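You operate a simulated robot arm through the tools that you are given. There is no shell and no other tool.

Carry out the task below with a simulated robot arm. There is one attempt and no reset: what you move stays moved.

JOB
Swap the valve clamped in the test rig for ball valve 27.
Fine: bleed to 0.0 before you free the clamp; old valve on the black mat; clamp the new one and leave the bleed open. Set down upright: ball valve.

Only the result counts: the job must be done as asked and must still hold three seconds after the hand-in. Knocking over, shifting, dropping, spilling or breaking anything else fails it.

ROBOT AND FRAMES
A 6-joint arm with a two-finger gripper, fixed in place. Base frame: the origin is at the foot of the arm, x ahead of it, y to its left, z up; the work surface is at about z = 4. Units: mm, degrees, N and s.
With the tool pointing down near the work surface it reaches from about 240 to 620 mm from the base axis. Its first joint turns from -66.0 to 66.0 degrees. Payload 1.37 kg.
Tool frame: the origin (TCP) lies between the finger pads and is the grasp point; the fingertips stand 22 mm ahead of it; z points along the fingers, y is the line along which they close. Largest opening 92 mm; the body of the gripper starts 65 mm behind the TCP.
Orientation is that of the tool frame in the base frame, as a unit quaternion [w, x, y, z]. With the fingers straight down and closing along the base's y, the tool's x points along the base's -x, its y along +y and its z along -z.

CONTROLS
- The arm moves only by the tool servo_tool. Its argument "moves" is a list that holds one entry, the list of rows, each a list of 6 numbers: the shift along the tool's x, y, z in m, then the turn, a rotation vector about the tool's x, y, z in degrees. In form: [[[dx, dy, dz, wx, wy, wz], ...]]. A call has 1 to 20 rows; each row shifts and turns the commanded pose from where the row before left it, along the tool's axes as they then stand. "jaw" is the finger opening in m, from 0 to 0.092, set as the call begins (left out, the last holds). A row lasts 0.2 s, in which the tool goes at most 50 mm and 8.6 degrees; a call with a longer step from one row to the next is refused whole, and so is a gripper value outside its range. A pose out of reach is approached as far as the arm can. The call stops where the force on the tool passes 70 N (or 10 N more than at its start, if that is more) or the arm is blocked; 0.2 s more then pass. The fingers move at their own pace and stop on an object; they squeeze with about 26 N. The grip force told is the motor's: it shows also when the fingers shut on nothing. Time passes only in rows, and 0.2 s behind the last, so rows that do not move let the fingers close. It gives the time, the measured TCP pose, the force on the tool (base axes), the opening and the grip force at its end, in the units of the frame above (readings bear some noise), with the torque about the TCP (base axes, N m) and any sound that the robot's microphone picked up.
- Cameras (640 x 400 px; columns grow to the right, rows downward): "scene" is fixed at [59.1, -475.4, 569.9]; the picture's right is [0.30, -0.96, 0.00], its down [-0.68, -0.21, -0.71] and it looks along [0.68, 0.21, -0.71] (base axes); focal length 233 px, centre (320, 200). "wrist" rides on the gripper at [71, 19, -102] in the tool frame; the picture's right is [-0.26, 0.97, 0.00], its down [-0.75, -0.20, -0.62] and it looks along [-0.60, -0.16, 0.78] (tool axes); focal length 280 px, centre (320, 200). There is no depth. A picture from a camera that has moved, and an enlarged one, comes with that camera's place and axes in the base frame and with its lens.
- snapshot(camera): a new picture of that camera. The clock stands still meanwhile.
- close_up(camera, box): a new picture of the part [left, top, right, bottom] of that camera's present view, enlarged. The clock stands still meanwhile.
- finish_job(): hands the job in; it is judged then, once.

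Nothing tells you positions but the pictures and the camera data. Unless the task says otherwise, let go and move clear before handing in.

The tools are called after "Call:" by a JSON object that holds its "api" and its "payload". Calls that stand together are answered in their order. servo_tool: Moves the arm, as the interface text tells. Its arguments: {"type":"object","properties":{"moves":{"type":"array","items":{"type":"array","items":{"type":"array","items":{"type":"number"}}}},"jaw":{"type":"number"}},"required":["moves"]} The other tools are called the same way: snapshot (camera) takes a picture; close_up (camera, box) takes an enlarged picture of a part of a camera's view; finish_job () hands the job in.

At the start:

```text
t: 0.0
tool_pos: [452.1, -174.9, 366.6]
tcp_rot: [0.001, -0.001, 1.0, -0.001]
force: [1.3, 0.6, -0.6]
torque: [0.0, -0.03, 0.0]
grip_width: 92.1
grasp_force: 0.0
```

scene: 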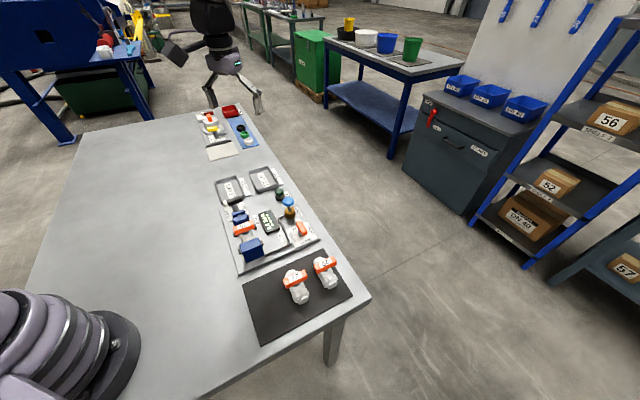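
wrist: 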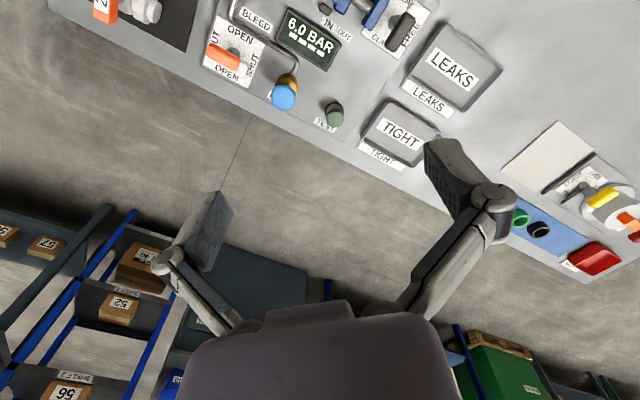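

The scene shows a table with a black mat holding two valves, a test rig panel with clamp, bleed and display (6.0 BAR), and trays beyond. I'll look closer before moving.

Call:
{"api": "close_up", "payload": {"camera": "scene", "box": [200, 160, 360, 260]}}

Call:
{"api": "close_up", "payload": {"camera": "scene", "box": [230, 240, 390, 340]}}

Call:
{"api": "close_up", "payload": {"camera": "scene", "box": [180, 90, 300, 165]}}

Call:
{"api": "close_up", "payload": {"camera": "wrist", "box": [180, 0, 500, 200]}}

```text
4.00 times, centred on (280, 210) of scene
camera zoom: at [59.1, -475.4, 569.9], right [0.3, -0.96, 0.0], down [-0.68, -0.21, -0.71], along [0.68, 0.21, -0.71], focal length 931 px, centre (480, 160)
```

zoom: 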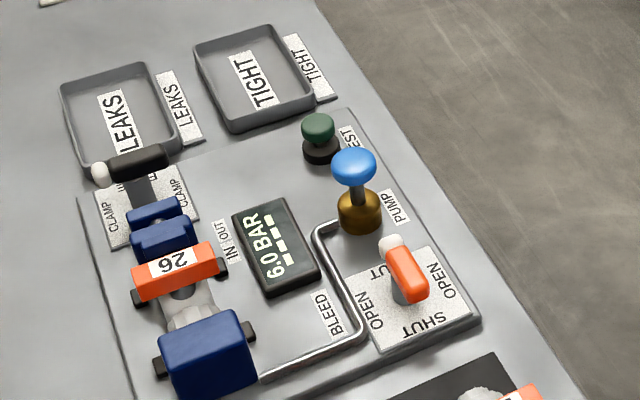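

```text
4.00 times, centred on (310, 290) of scene
camera zoom: at [59.1, -475.4, 569.9], right [0.3, -0.96, 0.0], down [-0.68, -0.21, -0.71], along [0.68, 0.21, -0.71], focal length 931 px, centre (360, -160)
```

zoom: 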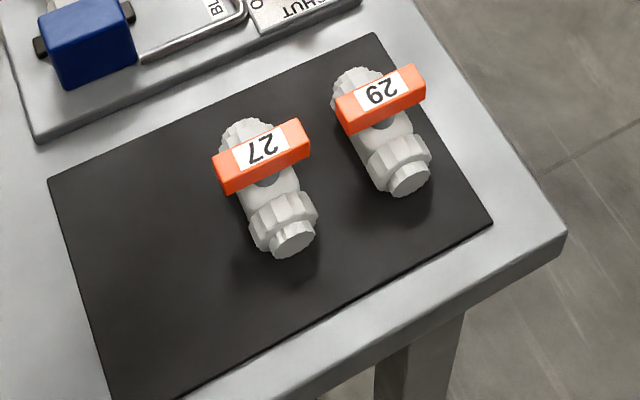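

```text
5.33 times, centred on (240, 128) of scene
camera zoom: at [59.1, -475.4, 569.9], right [0.3, -0.96, 0.0], down [-0.68, -0.21, -0.71], along [0.68, 0.21, -0.71], focal length 1241 px, centre (747, 587)
```

zoom: 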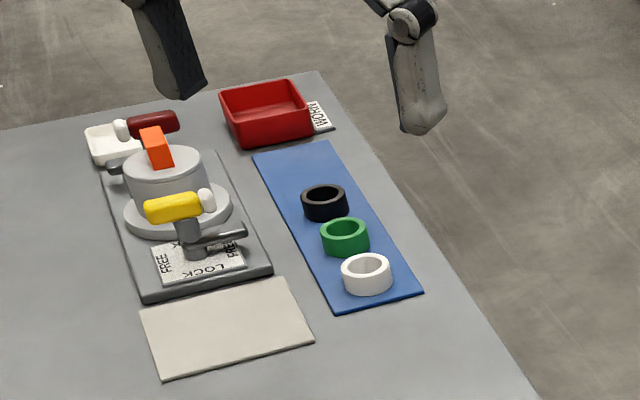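

```text
2.00 times, centred on (340, 100) of wrist
camera zoom: at [381.5, -156.2, 466.7], right [0.26, 0.96, 0.0], down [0.75, -0.2, 0.63], along [0.6, -0.16, -0.78], focal length 561 px, centre (280, 400)
```

zoom: 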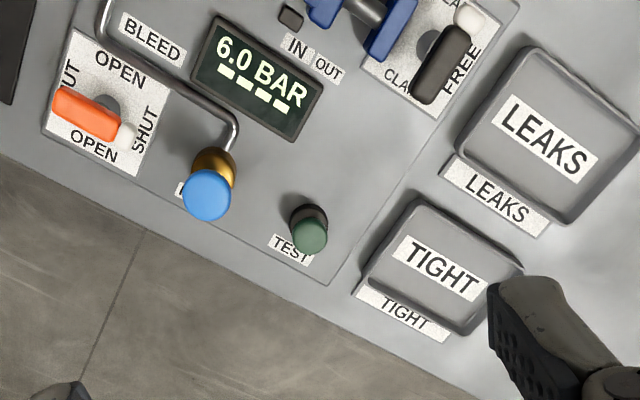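

The scene shows valve 26 clamped in the rig, and valves 27 and 29 on the black mat at roughly (292,-343) and (354,-398). I'll move the arm back at height, so the wrist camera can see the rig more squarely.

Call:
{"api": "servo_tool", "payload": {"moves": [[[0.04, 0, 0, 0, 0, 0], [0.04, 0, 0, 0, 0, 0], [0.04, 0, 0, 0, 0, 0], [0.03, 0, 0, 0, 0, 0], [0, 0, 0, 0, 0, 0]]]}}

Call:
{"api": "snapshot", "payload": {"camera": "wrist"}}

```text
t: 1.2
tool_pos: [302.7, -175.3, 366.0]
tcp_rot: [0.001, 0.0, 1.0, -0.001]
force: [-0.5, -0.3, 0.8]
torque: [0.02, 0.04, 0.0]
grip_width: 92.0
grasp_force: 0.0
```

```text
taken
camera wrist: at [231.2, -156.1, 466.2], right [0.26, 0.97, 0.0], down [0.75, -0.2, 0.63], along [0.6, -0.16, -0.78], focal length 280 px, centre (320, 200)
```

wrist: 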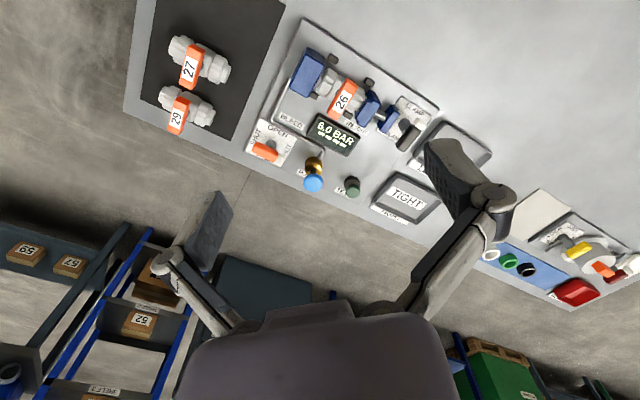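

Call:
{"api": "close_up", "payload": {"camera": "wrist", "box": [240, 10, 460, 200]}}

Call:
{"api": "close_up", "payload": {"camera": "wrist", "box": [120, 0, 280, 160]}}

Call:
{"api": "close_up", "payload": {"camera": "wrist", "box": [280, 35, 440, 165]}}

Call:
{"api": "close_up", "payload": {"camera": "wrist", "box": [230, 100, 350, 190]}}

```text
2.11 times, centred on (350, 105) of wrist
camera zoom: at [231.2, -156.1, 466.2], right [0.26, 0.97, 0.0], down [0.75, -0.2, 0.63], along [0.6, -0.16, -0.78], focal length 590 px, centre (257, 400)
```

zoom: 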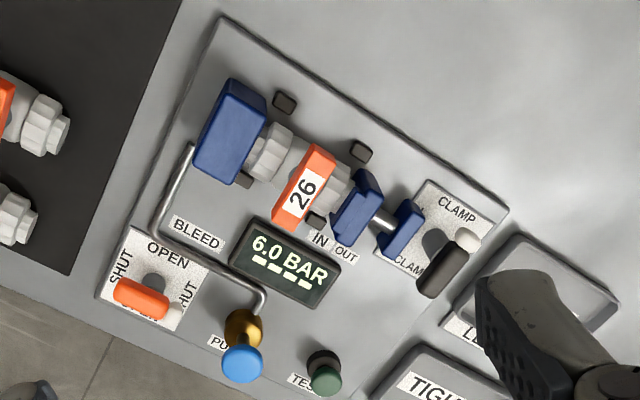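

```text
2.50 times, centred on (200, 80) of wrist
camera zoom: at [231.2, -156.1, 466.2], right [0.26, 0.97, 0.0], down [0.75, -0.2, 0.63], along [0.6, -0.16, -0.78], focal length 701 px, centre (620, 500)
```

zoom: 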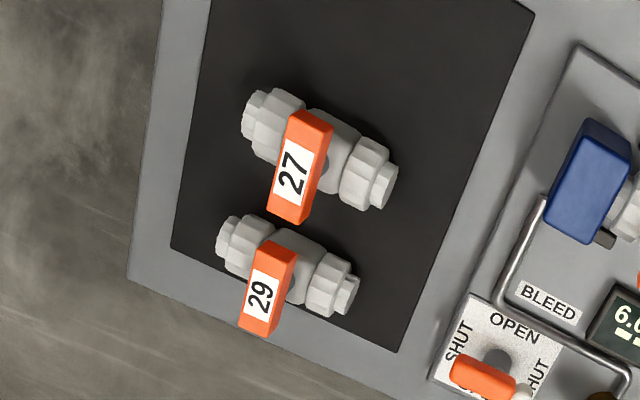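

```text
3.08 times, centred on (360, 100) of wrist
camera zoom: at [231.2, -156.1, 466.2], right [0.26, 0.97, 0.0], down [0.75, -0.2, 0.63], along [0.6, -0.16, -0.78], focal length 863 px, centre (197, 508)
```

zoom: 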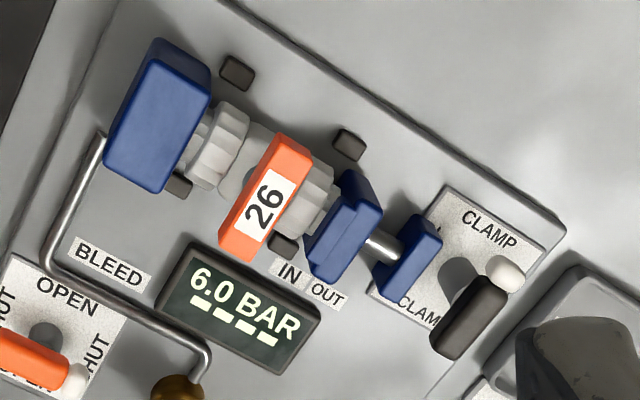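

```text
4.44 times, centred on (290, 145) of wrist
camera zoom: at [231.2, -156.1, 466.2], right [0.26, 0.97, 0.0], down [0.75, -0.2, 0.63], along [0.6, -0.16, -0.78], focal length 1246 px, centre (453, 444)
```

zoom: 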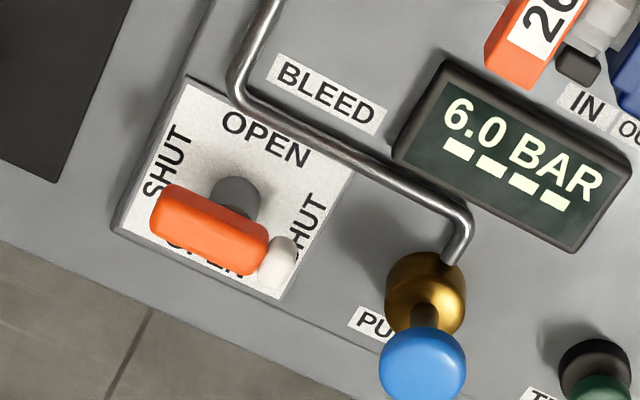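

The rig and mat appear to be turned about 45° to the base. The bleed lever stem is near (435,-300), with the orange lever lying along SHUT. I'll move above it with the fingers turned square to the lever and take a closer look.

Call:
{"api": "servo_tool", "payload": {"moves": [[[-0.024, -0.031, 0.025, 0, 0, 0], [-0.024, -0.031, 0.025, 0, 0, 0], [-0.024, -0.031, 0.025, 0, 0, 0], [-0.025, -0.031, 0.025, 0, 0, 0], [0, 0, 0.03, 0, 0, -7.5], [0, 0, 0.016, 0, 0, -7.5], [0, 0, 0, 0, 0, -7.5], [0, 0, 0, 0, 0, -7.5], [0, 0, 0, 0, 0, -7.5], [0, 0, 0, 0, 0, -7.5], [0, 0, 0, 0, 0, 0]]]}}

Call:
{"api": "snapshot", "payload": {"camera": "wrist"}}

Call:
{"api": "snapshot", "payload": {"camera": "scene"}}

```text
t: 3.6
tool_pos: [399.4, -299.8, 220.7]
tcp_rot: [0.0, -0.383, 0.924, -0.001]
force: [-0.4, -0.6, -0.6]
torque: [-0.03, -0.03, 0.0]
grip_width: 92.0
grasp_force: 0.0
```

```text
taken
camera wrist: at [335.8, -336.4, 321.3], right [-0.5, 0.87, 0.0], down [0.68, 0.39, 0.63], along [0.54, 0.31, -0.78], focal length 280 px, centre (320, 200)
```

wrist: 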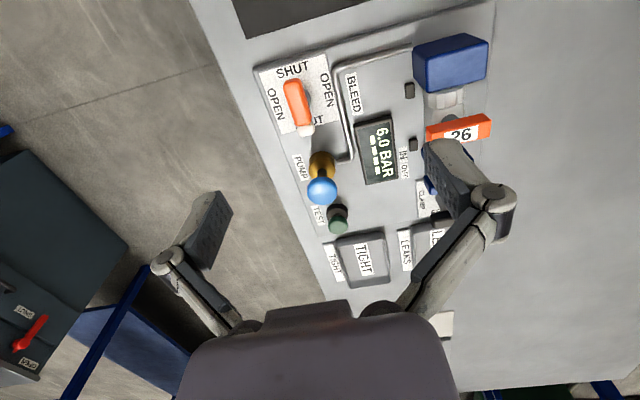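

```text
taken
```

scene: 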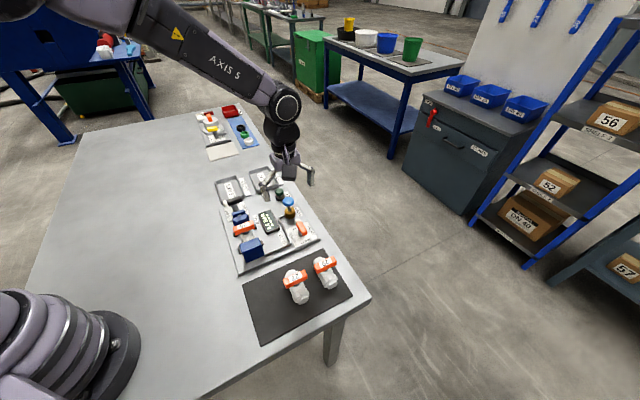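

Call:
{"api": "close_up", "payload": {"camera": "wrist", "box": [240, 40, 400, 140]}}

Call:
{"api": "close_up", "payload": {"camera": "wrist", "box": [380, 20, 540, 120]}}

Call:
{"api": "close_up", "payload": {"camera": "scene", "box": [270, 190, 334, 250]}}

Call:
{"api": "close_up", "payload": {"camera": "scene", "box": [215, 195, 279, 265]}}

```text
4.00 times, centred on (320, 90) of wrist
camera zoom: at [335.8, -336.4, 321.3], right [-0.5, 0.87, 0.0], down [0.68, 0.39, 0.63], along [0.54, 0.31, -0.78], focal length 1122 px, centre (320, 640)
```

zoom: 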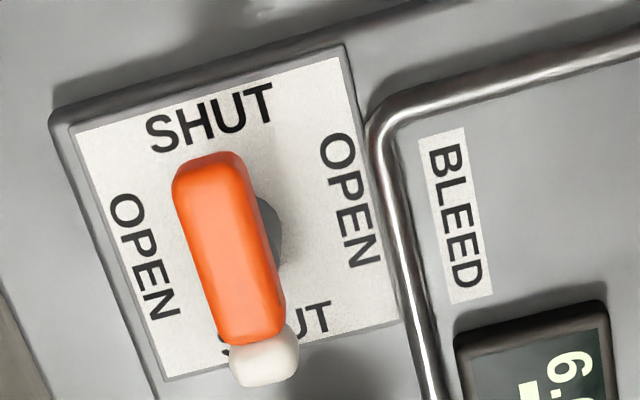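

```text
4.00 times, centred on (460, 70) of wrist
camera zoom: at [335.8, -336.4, 321.3], right [-0.5, 0.87, 0.0], down [0.68, 0.39, 0.63], along [0.54, 0.31, -0.78], focal length 1122 px, centre (-240, 720)
```

zoom: 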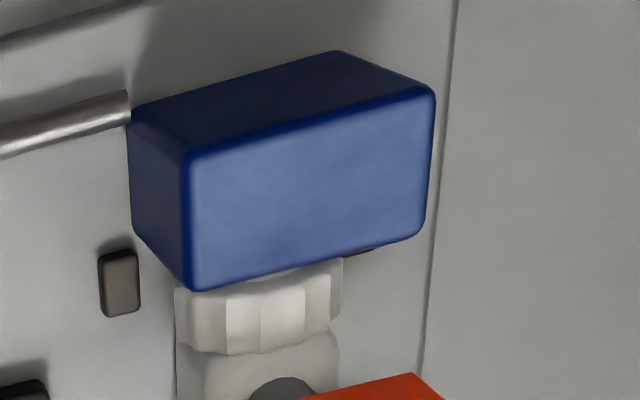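

```text
6.67 times, centred on (302, 220) of scene
camera zoom: at [59.1, -475.4, 569.9], right [0.3, -0.96, 0.0], down [-0.68, -0.21, -0.71], along [0.68, 0.21, -0.71], focal length 1552 px, centre (440, 67)
```

zoom: 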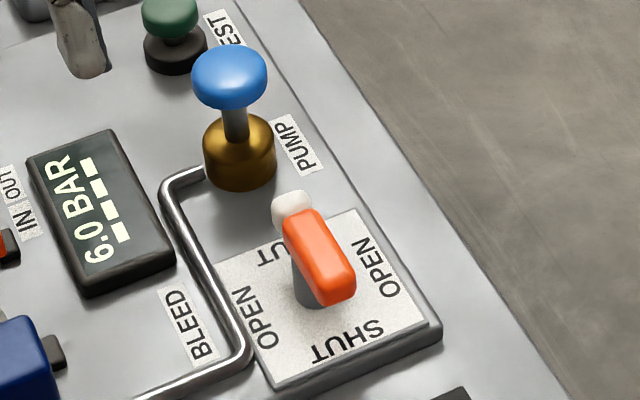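

```text
5.71 times, centred on (247, 230) of scene
camera zoom: at [59.1, -475.4, 569.9], right [0.3, -0.96, 0.0], down [-0.68, -0.21, -0.71], along [0.68, 0.21, -0.71], focal length 1330 px, centre (737, 29)
```

zoom: 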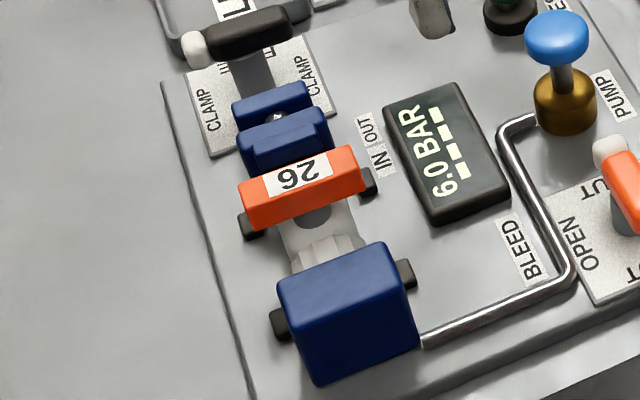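

The bleed lever lies along SHUT (about 45° in base) at height about 54, with its stem near (435,-301). I'll move above it with the jaws partly open and check alignment before I grip it.

Call:
{"api": "servo_tool", "payload": {"moves": [[[-0.012, -0.0132, 0.02, 0, 0, 0], [-0.012, -0.0132, 0.03, 0, 0, 0], [0, 0, 0.03, 0, 0, 0], [0, 0, 0.02, 0, 0, 0], [0, 0, 0, 0, 0, 0]]], "jaw": 0.045}}

Call:
{"api": "snapshot", "payload": {"camera": "wrist"}}

Call:
{"api": "close_up", "payload": {"camera": "scene", "box": [250, 150, 346, 250]}}

```text
t: 4.8
tool_pos: [434.7, -301.4, 119.9]
tcp_rot: [0.0, -0.382, 0.924, 0.0]
force: [-0.4, -0.5, 0.0]
torque: [0.01, 0.0, -0.01]
grip_width: 45.1
grasp_force: 0.2
```

```text
taken
camera wrist: at [371.2, -338.4, 221.0], right [-0.5, 0.87, 0.0], down [0.68, 0.39, 0.63], along [0.54, 0.31, -0.78], focal length 280 px, centre (320, 200)
```

wrist: 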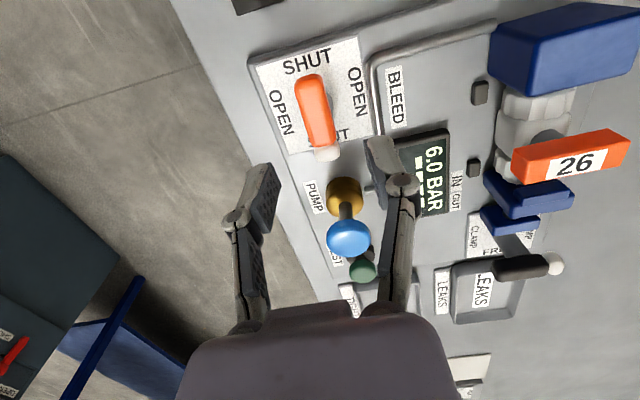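

```text
4.00 times, centred on (298, 200) of scene
camera zoom: at [59.1, -475.4, 569.9], right [0.3, -0.96, 0.0], down [-0.68, -0.21, -0.71], along [0.68, 0.21, -0.71], focal length 931 px, centre (408, 200)
```

zoom: 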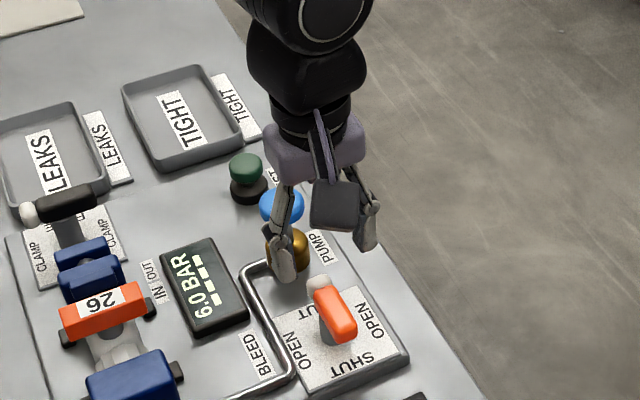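

Call:
{"api": "close_up", "payload": {"camera": "wrist", "box": [240, 30, 400, 170]}}

```text
2.86 times, centred on (320, 100) of wrist
camera zoom: at [371.2, -338.4, 221.0], right [-0.5, 0.87, 0.0], down [0.68, 0.39, 0.63], along [0.54, 0.31, -0.78], focal length 801 px, centre (320, 486)
```

zoom: 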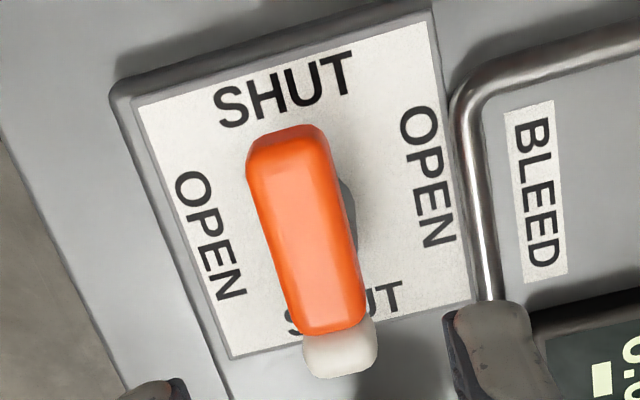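

The lever centre matches the TCP line (435,-302). Next I descend onto the lever and grip it.

Call:
{"api": "servo_tool", "payload": {"moves": [[[0, 0, 0.022, 0, 0, 0], [0, 0, 0.022, 0, 0, 0], [0, 0, 0.022, 0, 0, 0], [0, 0, 0, 0, 0, 0]]], "jaw": 0.045}}

Call:
{"api": "servo_tool", "payload": {"moves": [[[0, 0, 0, 0, 0, 0], [0, 0, 0, 0, 0, 0], [0, 0, 0, 0, 0, 0], [0, 0, 0, 0, 0, 0]]], "jaw": 0.0}}

Call:
{"api": "snapshot", "payload": {"camera": "wrist"}}

```text
t: 5.8
tool_pos: [436.7, -300.5, 54.8]
tcp_rot: [0.001, -0.383, 0.924, -0.001]
force: [0.4, 0.8, 1.0]
torque: [0.03, -0.02, 0.01]
grip_width: 45.2
grasp_force: 0.0
```

```text
t: 6.8
tool_pos: [434.9, -303.0, 54.6]
tcp_rot: [0.001, -0.382, 0.924, -0.002]
force: [12.2, -10.8, -10.8]
torque: [-0.24, -0.25, 0.01]
grip_width: 19.5
grasp_force: 28.1
```

```text
taken
camera wrist: at [371.8, -338.8, 155.7], right [-0.5, 0.87, -0.01], down [0.67, 0.39, 0.63], along [0.55, 0.31, -0.78], focal length 280 px, centre (320, 200)
```

wrist: 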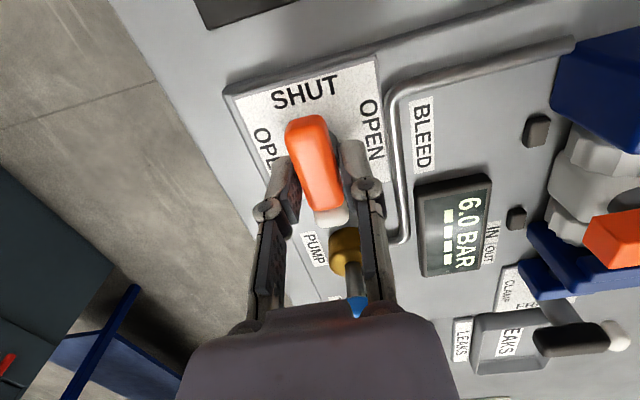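

The lever is gripped (19.5 mm wide). I'll ease the side load, then turn it the first 30° and watch the torque.

Call:
{"api": "servo_tool", "payload": {"moves": [[[0, -0.0015, 0, 0, 0, 0], [0, 0, 0, 0, 0, 7.5], [0, 0, 0, 0, 0, 7.5], [0, 0, 0, 0, 0, 7.5], [0, 0, 0, 0, 0, 7.5], [0, 0, 0, 0, 0, 0]]], "jaw": 0.0}}

Call:
{"api": "snapshot", "payload": {"camera": "wrist"}}

```text
t: 8.2
tool_pos: [437.0, -302.8, 54.8]
tcp_rot: [0.001, -0.131, 0.991, -0.001]
force: [-0.1, 0.4, 2.4]
torque: [-0.31, 0.28, 1.29]
grip_width: 27.9
grasp_force: 27.3
```

```text
taken
camera wrist: at [362.8, -302.2, 154.8], right [0.0, 1.0, 0.0], down [0.78, 0.0, 0.63], along [0.63, 0.0, -0.78], focal length 280 px, centre (320, 200)
```

wrist: 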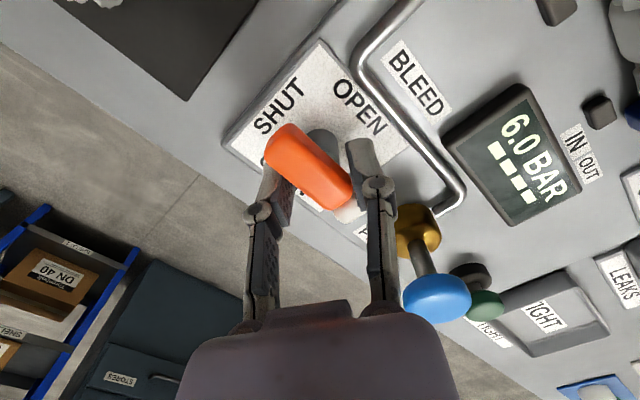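

The lever didn't turn this way: the fingers slipped around it with 1.3 N·m of torque, so there is probably a stop. I'll turn back and try the other direction.

Call:
{"api": "servo_tool", "payload": {"moves": [[[0, 0, 0, 0, 0, -7.5], [0, 0, 0, 0, 0, -7.5], [0, 0, 0, 0, 0, -7.5], [0, 0, 0, 0, 0, -7.5], [0, 0, 0, 0, 0, 0]]], "jaw": 0.0}}

Call:
{"api": "servo_tool", "payload": {"moves": [[[0, 0, 0, 0, 0, -7.5], [0, 0, 0, 0, 0, -7.5], [0, 0, 0, 0, 0, -7.5], [0, 0, 0, 0, 0, 0]]], "jaw": 0.0}}

Call:
{"api": "snapshot", "payload": {"camera": "wrist"}}

```text
t: 9.4
tool_pos: [437.1, -301.2, 53.1]
tcp_rot: [0.0, -0.384, 0.923, 0.0]
force: [-3.7, 5.2, 1.5]
torque: [0.44, -0.23, 0.02]
grip_width: 19.7
grasp_force: 27.8
```

```text
t: 10.4
tool_pos: [437.4, -300.4, 53.4]
tcp_rot: [0.001, -0.556, 0.831, 0.0]
force: [-4.0, 8.6, -5.7]
torque: [0.49, -0.11, -0.01]
grip_width: 19.6
grasp_force: 28.4
```

```text
taken
camera wrist: at [391.5, -360.5, 154.6], right [-0.79, 0.61, 0.0], down [0.48, 0.62, 0.62], along [0.38, 0.49, -0.78], focal length 280 px, centre (320, 200)
```

wrist: 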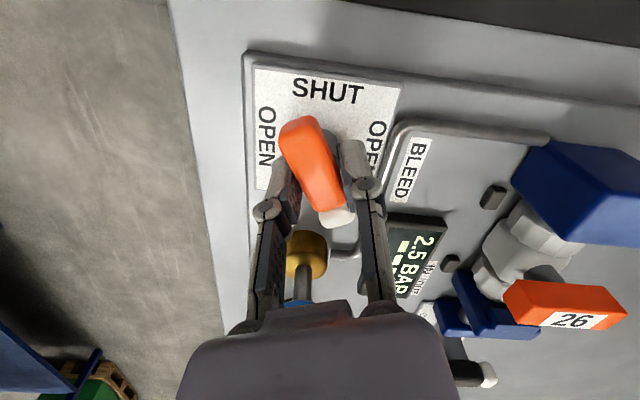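

It turns this way, and the display has dropped to 2.5 BAR. I'll continue the turn to 90°.

Call:
{"api": "servo_tool", "payload": {"moves": [[[0, 0, 0, 0, 0, -7.5], [0, 0, 0, 0, 0, -7.5], [0, 0, 0, 0, 0, -7.5], [0, 0, 0, 0, 0, -7.5], [0, 0, 0, 0, 0, 0]]], "jaw": 0.0}}

Call:
{"api": "servo_tool", "payload": {"moves": [[[0, 0, 0, 0, 0, -7.5], [0, 0, 0, 0, 0, -7.5], [0, 0, 0, 0, 0, -7.5], [0, 0, 0, 0, 0, -7.5], [0, 0, 0, 0, 0, -7.5], [0, 0, 0, 0, 0, 0]]], "jaw": 0.0}}

Call:
{"api": "snapshot", "payload": {"camera": "wrist"}}

Call:
{"api": "close_up", "payload": {"camera": "scene", "box": [210, 160, 346, 270]}}

```text
t: 11.6
tool_pos: [435.5, -301.1, 53.6]
tcp_rot: [0.0, 0.752, -0.659, 0.001]
force: [-10.6, 11.2, -4.7]
torque: [0.01, 0.11, 0.0]
grip_width: 19.5
grasp_force: 27.8
```

```text
t: 13.0
tool_pos: [436.1, -302.6, 54.4]
tcp_rot: [0.001, 0.924, -0.381, 0.001]
force: [-6.4, 4.0, -9.7]
torque: [0.25, 0.26, -0.1]
grip_width: 19.6
grasp_force: 28.2
```

```text
taken
camera wrist: at [473.3, -366.8, 155.0], right [-0.87, -0.5, 0.0], down [-0.39, 0.68, 0.62], along [-0.31, 0.54, -0.78], focal length 280 px, centre (320, 200)
```

wrist: 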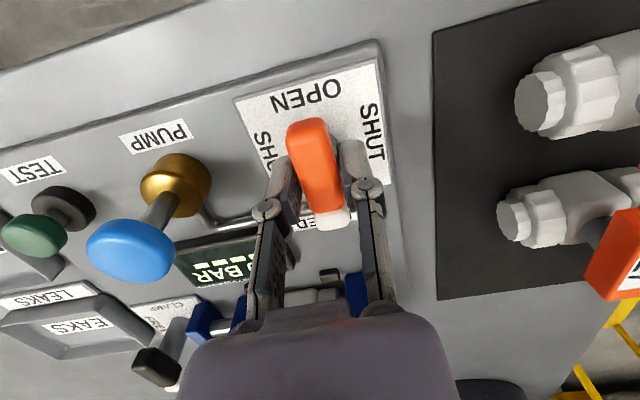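

```text
3.64 times, centred on (278, 215) of scene
camera zoom: at [59.1, -475.5, 569.9], right [0.3, -0.96, 0.0], down [-0.68, -0.21, -0.71], along [0.68, 0.21, -0.71], focal length 846 px, centre (473, 146)
```

zoom: 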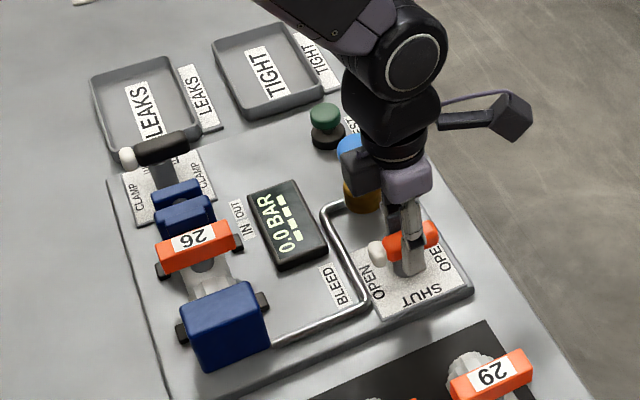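

The display reads 0.0 BAR and the lever now sits on OPEN. I'll release it, rise straight up, and move over to look at the clamp lever.

Call:
{"api": "servo_tool", "payload": {"moves": [[[0, 0, 0, 0, 0, 0], [0, 0, 0, 0, 0, 0], [0, 0, 0, 0, 0, 0]]], "jaw": 0.045}}

Call:
{"api": "servo_tool", "payload": {"moves": [[[0, 0, -0.02, 0, 0, 0], [0, 0, -0.03, 0, 0, 0], [0, 0, -0.04, 0, 0, 0], [0, 0, -0.04, 0, 0, 0], [0, 0, -0.03, 0, 0, 0], [0, 0, 0, 0, 0, 0]]], "jaw": 0.045}}

Call:
{"api": "snapshot", "payload": {"camera": "wrist"}}

Call:
{"api": "close_up", "payload": {"camera": "scene", "box": [210, 170, 330, 270]}}

```text
t: 13.8
tool_pos: [437.2, -301.9, 53.2]
tcp_rot: [0.001, 0.924, -0.382, 0.001]
force: [-1.0, 0.7, -0.4]
torque: [-0.02, -0.01, 0.04]
grip_width: 45.1
grasp_force: 0.1
```

```text
t: 15.2
tool_pos: [437.3, -302.6, 215.9]
tcp_rot: [-0.001, 0.924, -0.383, 0.001]
force: [0.0, 0.2, 0.6]
torque: [-0.02, 0.02, 0.02]
grip_width: 44.8
grasp_force: 0.1
```

```text
taken
camera wrist: at [473.3, -366.9, 316.6], right [-0.87, -0.5, 0.0], down [-0.39, 0.68, 0.62], along [-0.31, 0.54, -0.78], focal length 280 px, centre (320, 200)
```

wrist: 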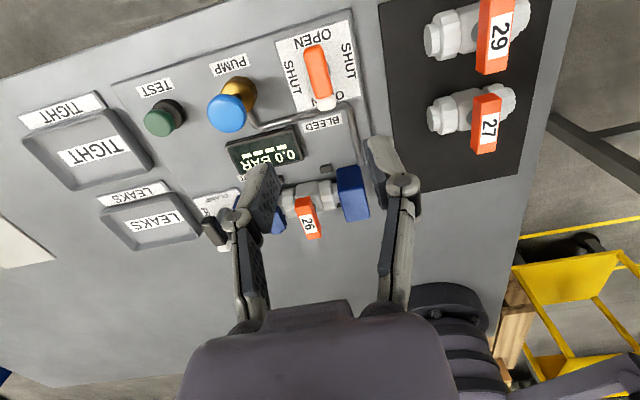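

```text
4.00 times, centred on (270, 220) of scene
camera zoom: at [59.1, -475.4, 569.9], right [0.3, -0.96, 0.0], down [-0.68, -0.21, -0.71], along [0.68, 0.21, -0.71], focal length 931 px, centre (520, 120)
```

zoom: 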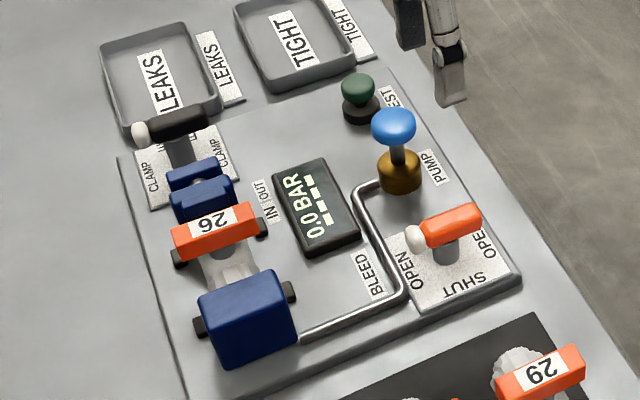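

Bleed is open at 0.0. Now I'll move above the clamp lever (around (463,-70)) at a safe height and look at it from there.

Call:
{"api": "servo_tool", "payload": {"moves": [[[-0.02435, -0.03048, 0, 0, 0, 0], [-0.02435, -0.03048, 0, 0, 0, 0], [-0.02435, -0.03048, 0, 0, 0, 0], [-0.02435, -0.03048, 0, 0, 0, 0], [-0.02435, -0.03048, 0, 0, 0, 0], [-0.02435, -0.03048, 0, 0, 0, 0], [0, 0, 0.02, 0, 0, 0], [0, 0, 0.02, 0, 0, 0], [0, 0, 0, 0, 0, 0]]], "jaw": 0.06}}

Call:
{"api": "snapshot", "payload": {"camera": "wrist"}}

Call:
{"api": "close_up", "payload": {"camera": "wrist", "box": [240, 20, 440, 160]}}

```text
t: 17.2
tool_pos: [461.4, -69.4, 173.2]
tcp_rot: [0.0, 0.924, -0.383, 0.001]
force: [-0.3, -0.6, 0.0]
torque: [0.02, -0.01, -0.03]
grip_width: 60.0
grasp_force: 0.0
```

```text
taken
camera wrist: at [498.2, -132.7, 274.4], right [-0.87, -0.5, 0.0], down [-0.39, 0.68, 0.62], along [-0.31, 0.54, -0.78], focal length 280 px, centre (320, 200)
```

wrist: 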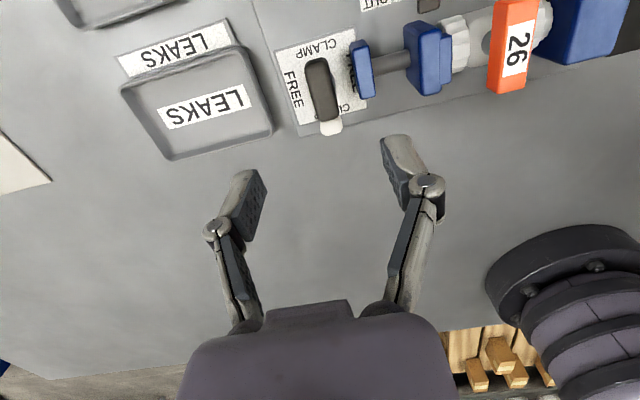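

```text
2.86 times, centred on (340, 90) of wrist
camera zoom: at [498.2, -132.7, 274.4], right [-0.87, -0.5, 0.0], down [-0.39, 0.68, 0.62], along [-0.31, 0.54, -0.78], focal length 801 px, centre (263, 514)
```

zoom: 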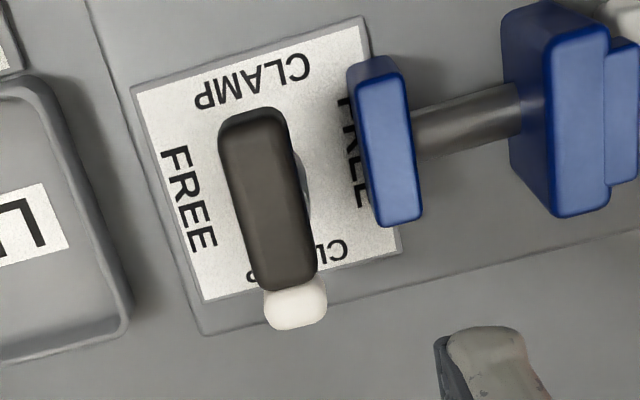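

Call:
{"api": "close_up", "payload": {"camera": "wrist", "box": [290, 20, 380, 80]}}

Call:
{"api": "close_up", "payload": {"camera": "scene", "box": [225, 190, 275, 225]}}

Call:
{"api": "close_up", "payload": {"camera": "wrist", "box": [340, 0, 640, 110]}}

```text
6.67 times, centred on (335, 50) of wrist
camera zoom: at [498.2, -132.7, 274.4], right [-0.87, -0.5, 0.0], down [-0.39, 0.68, 0.62], along [-0.31, 0.54, -0.78], focal length 1869 px, centre (220, 1200)
```

zoom: 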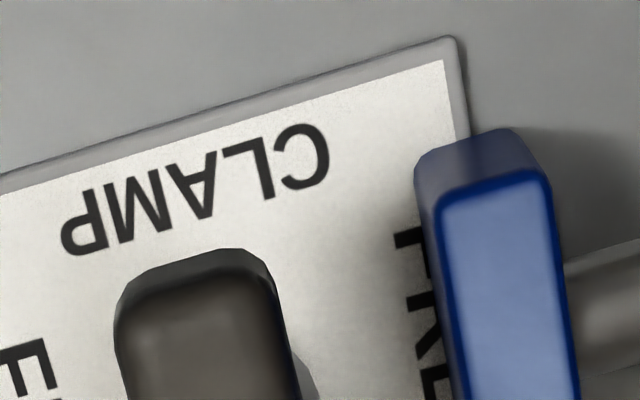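

```text
11.43 times, centred on (250, 208) of scene
camera zoom: at [59.1, -475.4, 569.9], right [0.3, -0.96, 0.0], down [-0.68, -0.21, -0.71], along [0.68, 0.21, -0.71], focal length 2660 px, centre (1120, 114)
```

zoom: 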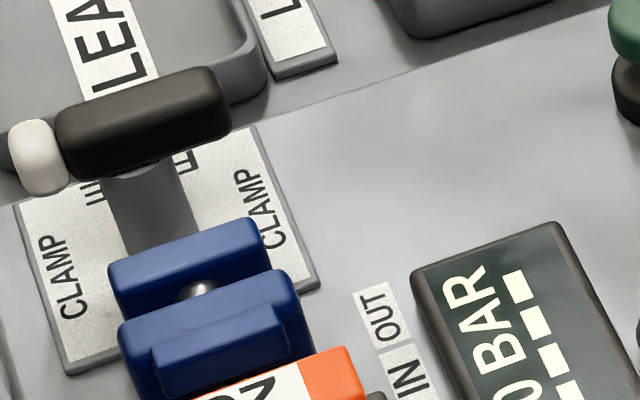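

```text
2.13 times, centred on (490, 55) of wrist
camera zoom: at [498.2, -132.7, 274.4], right [-0.87, -0.5, 0.0], down [-0.39, 0.68, 0.62], along [-0.31, 0.54, -0.78], focal length 598 px, centre (-43, 509)
```

zoom: 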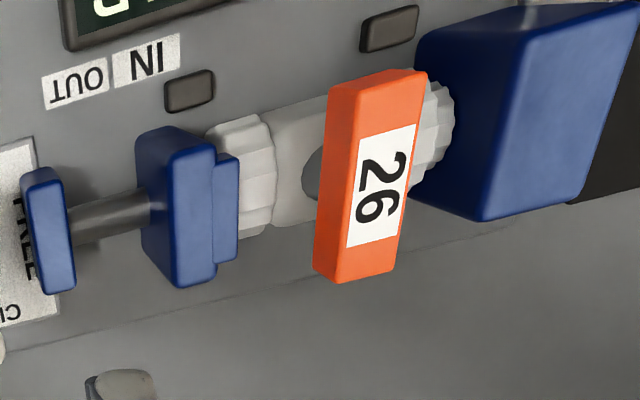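

The clamp lever points to CLAMP (direction -v), with its stem at about (458,-71). The guide block next to it tops out at about z=43, so I'll keep the fingertips above that. Next I lower partway and check.

Call:
{"api": "servo_tool", "payload": {"moves": [[[-0.0013, 0.0033, 0.02, 0, 0, 0], [0, 0, 0.025, 0, 0, 0], [0, 0, 0.025, 0, 0, 0], [0, 0, 0, 0, 0, 0]]], "jaw": 0.036}}

Call:
{"api": "snapshot", "payload": {"camera": "wrist"}}

Call:
{"api": "close_up", "payload": {"camera": "scene", "box": [210, 160, 290, 230]}}

```text
t: 18.2
tool_pos: [457.9, -69.5, 102.6]
tcp_rot: [0.001, 0.924, -0.382, 0.002]
force: [0.0, -1.1, -0.1]
torque: [0.04, 0.02, 0.0]
grip_width: 35.8
grasp_force: 0.0
```

```text
taken
camera wrist: at [495.7, -134.8, 204.6], right [-0.87, -0.5, 0.0], down [-0.39, 0.68, 0.62], along [-0.31, 0.54, -0.78], focal length 280 px, centre (320, 200)
```

wrist: 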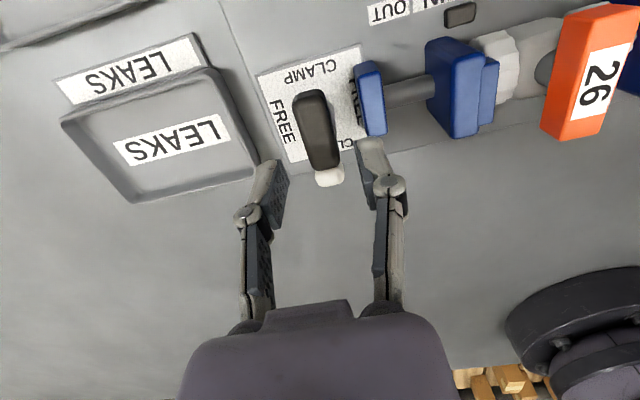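

```text
5.71 times, centred on (250, 195) of scene
camera zoom: at [59.1, -475.4, 569.9], right [0.3, -0.96, 0.0], down [-0.68, -0.21, -0.71], along [0.68, 0.21, -0.71], focal length 1330 px, centre (720, 229)
```

zoom: 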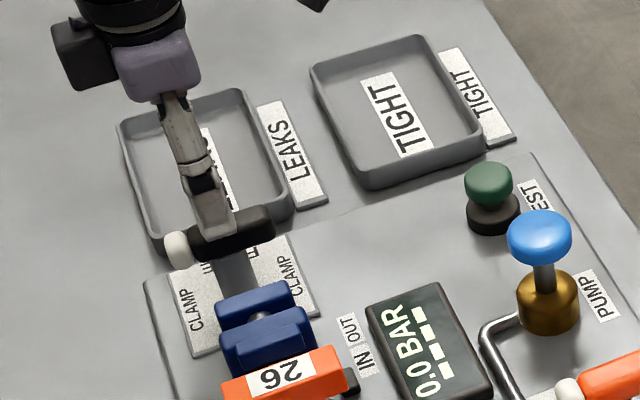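

Call:
{"api": "servo_tool", "payload": {"moves": [[[0, 0, 0.018, 0, 0, 0], [0, 0, 0.0175, 0, 0, 0], [0, 0, 0, 0, 0, 0]]], "jaw": 0.036}}

Call:
{"api": "servo_tool", "payload": {"moves": [[[0, 0, 0, 0, 0, 0], [0, 0, 0, 0, 0, 0], [0, 0, 0, 0, 0, 0]]], "jaw": 0.0}}

Call:
{"api": "snapshot", "payload": {"camera": "wrist"}}

```text
t: 19.0
tool_pos: [460.4, -70.2, 68.0]
tcp_rot: [0.001, 0.924, -0.382, 0.001]
force: [0.0, 0.6, 0.5]
torque: [-0.01, 0.02, -0.02]
grip_width: 36.0
grasp_force: 0.1
```

```text
t: 19.8
tool_pos: [459.3, -69.3, 68.9]
tcp_rot: [0.001, 0.924, -0.383, 0.001]
force: [-1.2, -3.4, 0.0]
torque: [-0.03, 0.06, -0.03]
grip_width: 19.8
grasp_force: 27.6
```

```text
taken
camera wrist: at [495.9, -134.9, 169.0], right [-0.87, -0.5, 0.0], down [-0.39, 0.68, 0.62], along [-0.31, 0.54, -0.78], focal length 280 px, centre (320, 200)
```

wrist: 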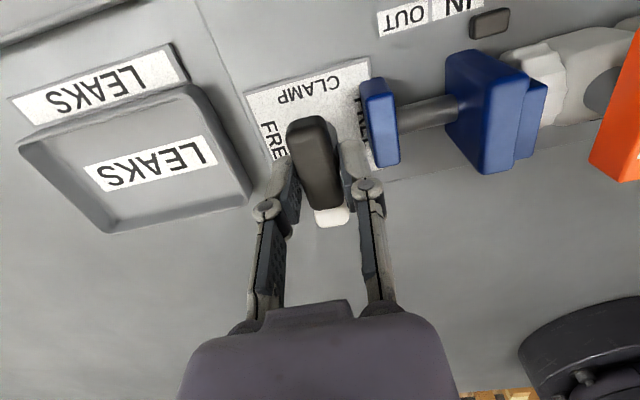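

The clamp lever is gripped with almost no side load. I'll try a small turn first to find the free direction.

Call:
{"api": "servo_tool", "payload": {"moves": [[[0, 0, 0, 0, 0, 6], [0, 0, 0, 0, 0, 6], [0, 0, 0, 0, 0, 0]]], "jaw": 0.0}}

Call:
{"api": "snapshot", "payload": {"camera": "wrist"}}

```text
t: 20.6
tool_pos: [460.5, -71.2, 67.9]
tcp_rot: [0.0, 0.879, -0.478, 0.001]
force: [1.2, -6.6, -6.8]
torque: [-0.1, -0.04, -0.01]
grip_width: 19.5
grasp_force: 28.3
```

```text
taken
camera wrist: at [481.6, -141.3, 169.0], right [-0.95, -0.3, 0.0], down [-0.24, 0.74, 0.62], along [-0.19, 0.59, -0.78], focal length 280 px, centre (320, 200)
```

wrist: 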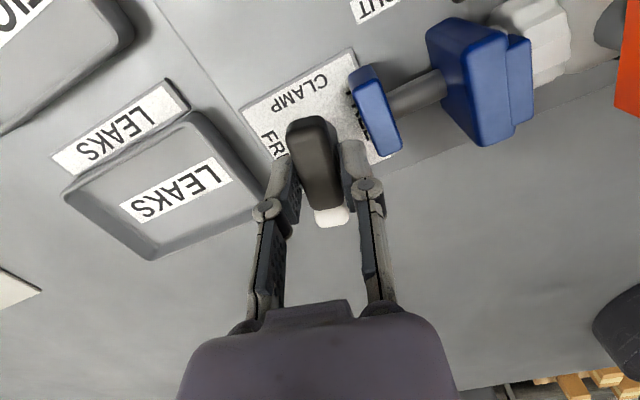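

The lever turns freely this way. I'll continue to the full quarter turn.

Call:
{"api": "servo_tool", "payload": {"moves": [[[0, 0, 0, 0, 0, 7.8], [0, 0, 0, 0, 0, 7.8], [0, 0, 0, 0, 0, 7.8], [0, 0, 0, 0, 0, 7.8], [0, 0, 0, 0, 0, 7.8], [0, 0, 0, 0, 0, 0]]], "jaw": 0.0}}

Call:
{"api": "servo_tool", "payload": {"moves": [[[0, 0, 0, 0, 0, 7.8], [0, 0, 0, 0, 0, 7.8], [0, 0, 0, 0, 0, 7.8], [0, 0, 0, 0, 0, 7.8], [0, 0, 0, 0, 0, 7.8], [0, 0, 0, 0, 0, 0]]], "jaw": 0.0}}

Call:
{"api": "snapshot", "payload": {"camera": "wrist"}}

Call:
{"api": "close_up", "payload": {"camera": "scene", "box": [210, 180, 300, 260]}}

```text
t: 22.0
tool_pos: [458.8, -71.0, 68.2]
tcp_rot: [-0.001, -0.669, 0.744, 0.0]
force: [-3.6, -16.3, -9.5]
torque: [-0.36, 0.05, 0.01]
grip_width: 19.6
grasp_force: 27.3
```

```text
t: 23.4
tool_pos: [458.6, -69.9, 68.9]
tcp_rot: [-0.001, -0.382, 0.924, 0.0]
force: [-12.2, -9.0, -7.0]
torque: [-0.24, 0.29, -0.04]
grip_width: 19.5
grasp_force: 27.9
```

```text
taken
camera wrist: at [394.8, -107.4, 169.0], right [-0.5, 0.87, 0.0], down [0.68, 0.39, 0.62], along [0.54, 0.31, -0.78], focal length 280 px, centre (320, 200)
```

wrist: 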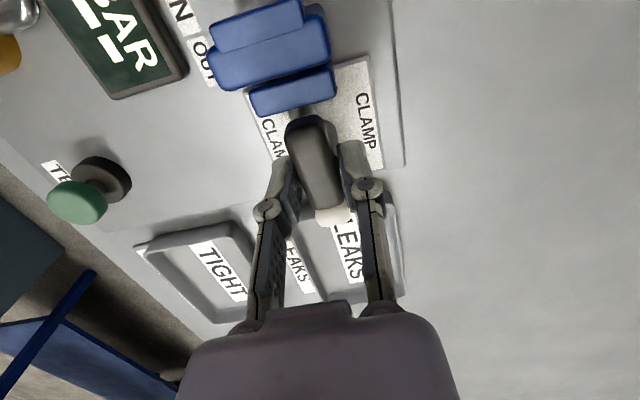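

```text
5.00 times, centred on (255, 220) of scene
camera zoom: at [59.1, -475.4, 569.9], right [0.3, -0.96, 0.0], down [-0.68, -0.21, -0.71], along [0.68, 0.21, -0.71], focal length 1164 px, centre (645, 100)
```

zoom: 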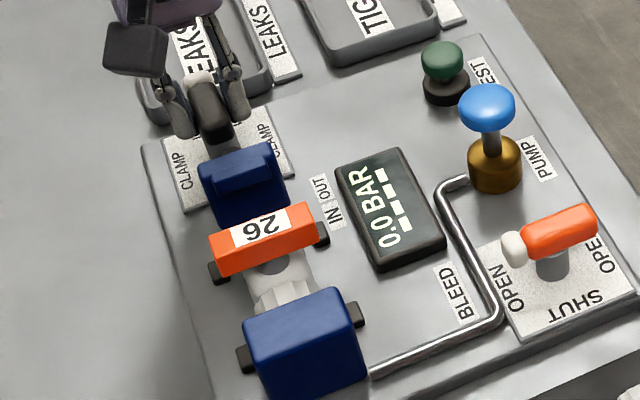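

The clamp lever is now on FREE, and the jaw has retracted from valve 26. I'll release the lever and rise.

Call:
{"api": "servo_tool", "payload": {"moves": [[[0, 0, 0, 0, 0, 0], [0, 0, 0, 0, 0, 0], [0, 0, -0.02, 0, 0, 0], [0, 0, -0.03, 0, 0, 0], [0, 0, -0.04, 0, 0, 0], [0, 0, -0.04, 0, 0, 0], [0, 0, 0, 0, 0, 0]]], "jaw": 0.045}}

Call:
{"api": "close_up", "payload": {"camera": "scene", "box": [210, 180, 300, 260]}}

Call:
{"api": "snapshot", "payload": {"camera": "wrist"}}

```text
t: 25.0
tool_pos: [459.3, -71.2, 198.7]
tcp_rot: [0.0, -0.383, 0.924, -0.001]
force: [0.2, 0.5, -0.4]
torque: [0.01, 0.02, 0.0]
grip_width: 45.1
grasp_force: 0.1
```

```text
5.00 times, centred on (255, 220) of scene
camera zoom: at [59.1, -475.4, 569.9], right [0.3, -0.96, 0.0], down [-0.68, -0.21, -0.71], along [0.68, 0.21, -0.71], focal length 1164 px, centre (645, 100)
```

zoom: 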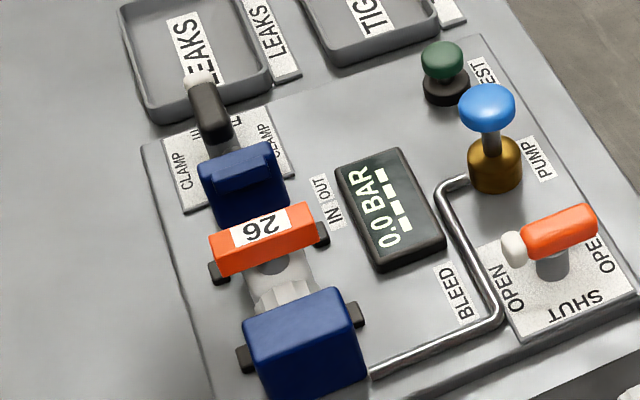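

```text
taken
camera wrist: at [395.5, -107.3, 299.5], right [-0.5, 0.87, 0.0], down [0.68, 0.39, 0.63], along [0.54, 0.31, -0.78], focal length 280 px, centre (320, 200)
```

wrist: 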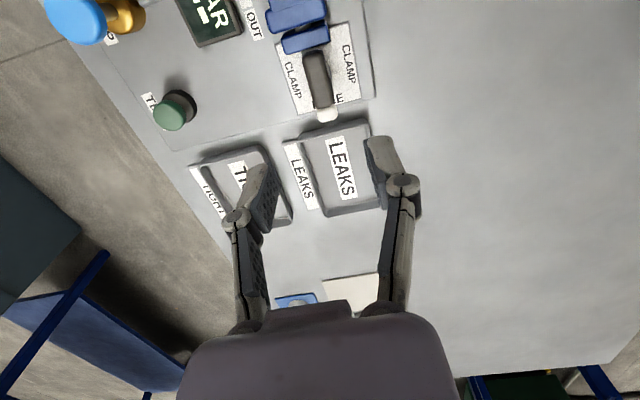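

Call:
{"api": "servo_tool", "payload": {"moves": [[[0.031, 0, 0, 0, 0, 0], [0.031, 0, 0, 0, 0, 0], [0.031, 0, 0, 0, 0, 0], [0.03, 0, 0, 0, 0, 0], [0, 0, 0, 0, 0, 0]]], "jaw": 0.08}}

Call:
{"api": "snapshot", "payload": {"camera": "wrist"}}

Call:
{"api": "close_up", "payload": {"camera": "wrist", "box": [240, 0, 420, 130]}}

```text
t: 26.2
tool_pos: [372.7, -158.1, 199.7]
tcp_rot: [0.0, -0.383, 0.924, 0.0]
force: [0.4, 0.7, 0.2]
torque: [0.05, 0.05, 0.0]
grip_width: 80.3
grasp_force: 0.2
```

```text
taken
camera wrist: at [307.9, -194.2, 299.0], right [-0.5, 0.87, 0.0], down [0.68, 0.39, 0.63], along [0.54, 0.31, -0.78], focal length 280 px, centre (320, 200)
```

wrist: 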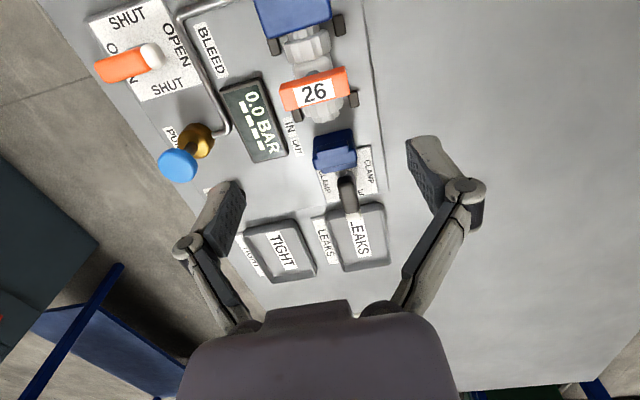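

```text
3.08 times, centred on (330, 65) of wrist
camera zoom: at [307.9, -194.2, 299.0], right [-0.5, 0.87, 0.0], down [0.68, 0.39, 0.63], along [0.54, 0.31, -0.78], focal length 863 px, centre (289, 615)
```

zoom: 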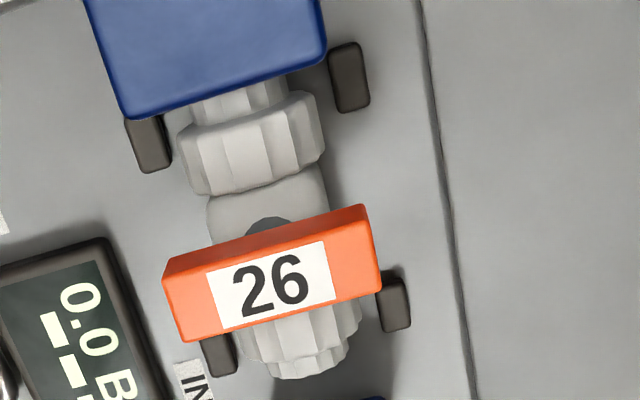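

Valve 26's handle is centred near (370,-164), its top is at z≈82, and its long side runs across the pipe. I'll rotate the gripper to close on the handle's narrow sides and lower partway to check.

Call:
{"api": "servo_tool", "payload": {"moves": [[[0, 0, 0, 0, 0, 7.5], [0, 0, 0, 0, 0, 7.5], [0, 0, 0, 0, 0, 7.5], [0, 0, 0, 0, 0, 7.5], [0, 0, 0, 0, 0, 7.5], [0, 0, 0, 0, 0, 7.5], [0, 0, 0, 0, 0, 7.5], [0, 0, 0, 0, 0, 7.5], [0, 0, 0, 0, 0, 7.5], [0, 0, 0, 0, 0, 7.5], [0, 0, 0, 0, 0, 7.5], [0, 0, 0, 0, 0, 7.5], [0, 0, 0.02, 0, 0, 0], [0, 0, 0.02, 0, 0, 0], [0, 0, 0.02, 0, 0, 0], [0, 0, 0, 0, 0, 0]]], "jaw": 0.05}}

Call:
{"api": "snapshot", "payload": {"camera": "wrist"}}

Call:
{"api": "close_up", "payload": {"camera": "wrist", "box": [220, 30, 420, 180]}}

```text
t: 29.6
tool_pos: [372.8, -156.4, 138.5]
tcp_rot: [0.001, 0.383, 0.924, -0.001]
force: [0.2, 0.3, -0.4]
torque: [0.01, 0.01, -0.01]
grip_width: 50.0
grasp_force: 0.0
```

```text
taken
camera wrist: at [335.7, -93.8, 238.8], right [0.87, 0.5, 0.0], down [0.39, -0.68, 0.63], along [0.31, -0.54, -0.78], focal length 280 px, centre (320, 200)
```

wrist: 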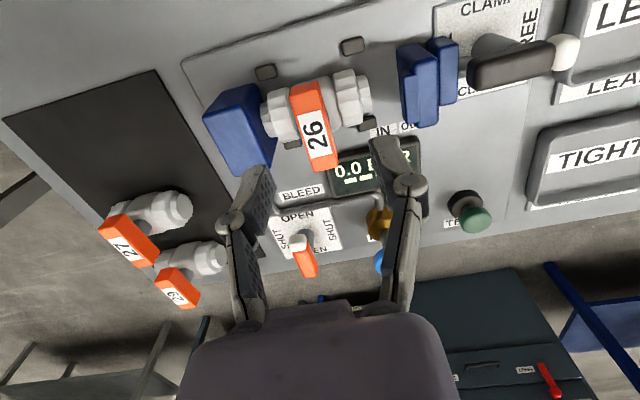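

```text
2.67 times, centred on (320, 105) of wrist
camera zoom: at [335.7, -93.8, 238.8], right [0.87, 0.5, 0.0], down [0.39, -0.68, 0.63], along [0.31, -0.54, -0.78], focal length 748 px, centre (320, 453)
```

zoom: 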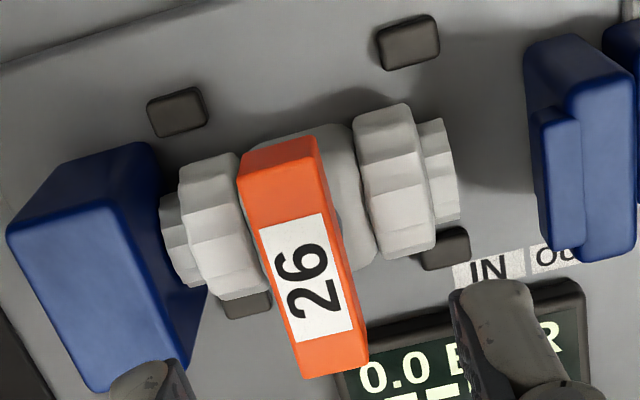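

The jaw has pulled well clear of the valve. The handle centre is near (372,-161) with its top at z≈76, and the nut tops are near z≈51. I'll align, lower with a narrow opening, and check before gripping.

Call:
{"api": "servo_tool", "payload": {"moves": [[[-0.0028, -0.0036, 0, 0, 0, 0], [0, 0, 0.012, 0, 0, 0], [0, 0, 0.02, 0, 0, 0], [0, 0, 0, 0, 0, 0]]], "jaw": 0.036}}

Call:
{"api": "snapshot", "payload": {"camera": "wrist"}}

Call:
{"api": "close_up", "payload": {"camera": "scene", "box": [205, 180, 295, 270]}}

```text
t: 30.6
tool_pos: [372.0, -162.5, 105.8]
tcp_rot: [0.001, 0.382, 0.924, 0.0]
force: [0.3, -0.4, -0.8]
torque: [0.02, -0.01, -0.03]
grip_width: 35.8
grasp_force: 0.0
```

```text
taken
camera wrist: at [335.4, -98.9, 206.6], right [0.87, 0.5, 0.0], down [0.39, -0.68, 0.63], along [0.31, -0.54, -0.78], focal length 280 px, centre (320, 200)
```

wrist: 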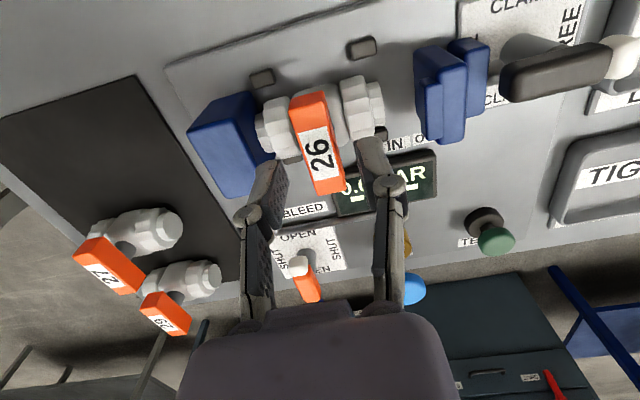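

```text
4.44 times, centred on (250, 225) of scene
camera zoom: at [59.1, -475.4, 569.9], right [0.3, -0.96, 0.0], down [-0.68, -0.21, -0.71], along [0.68, 0.21, -0.71], focal length 1034 px, centre (631, 89)
```

zoom: 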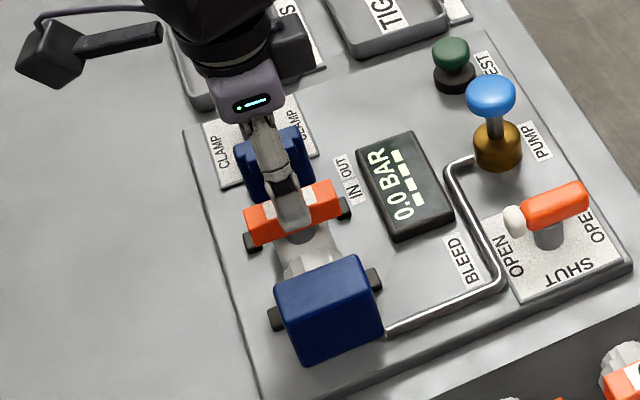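

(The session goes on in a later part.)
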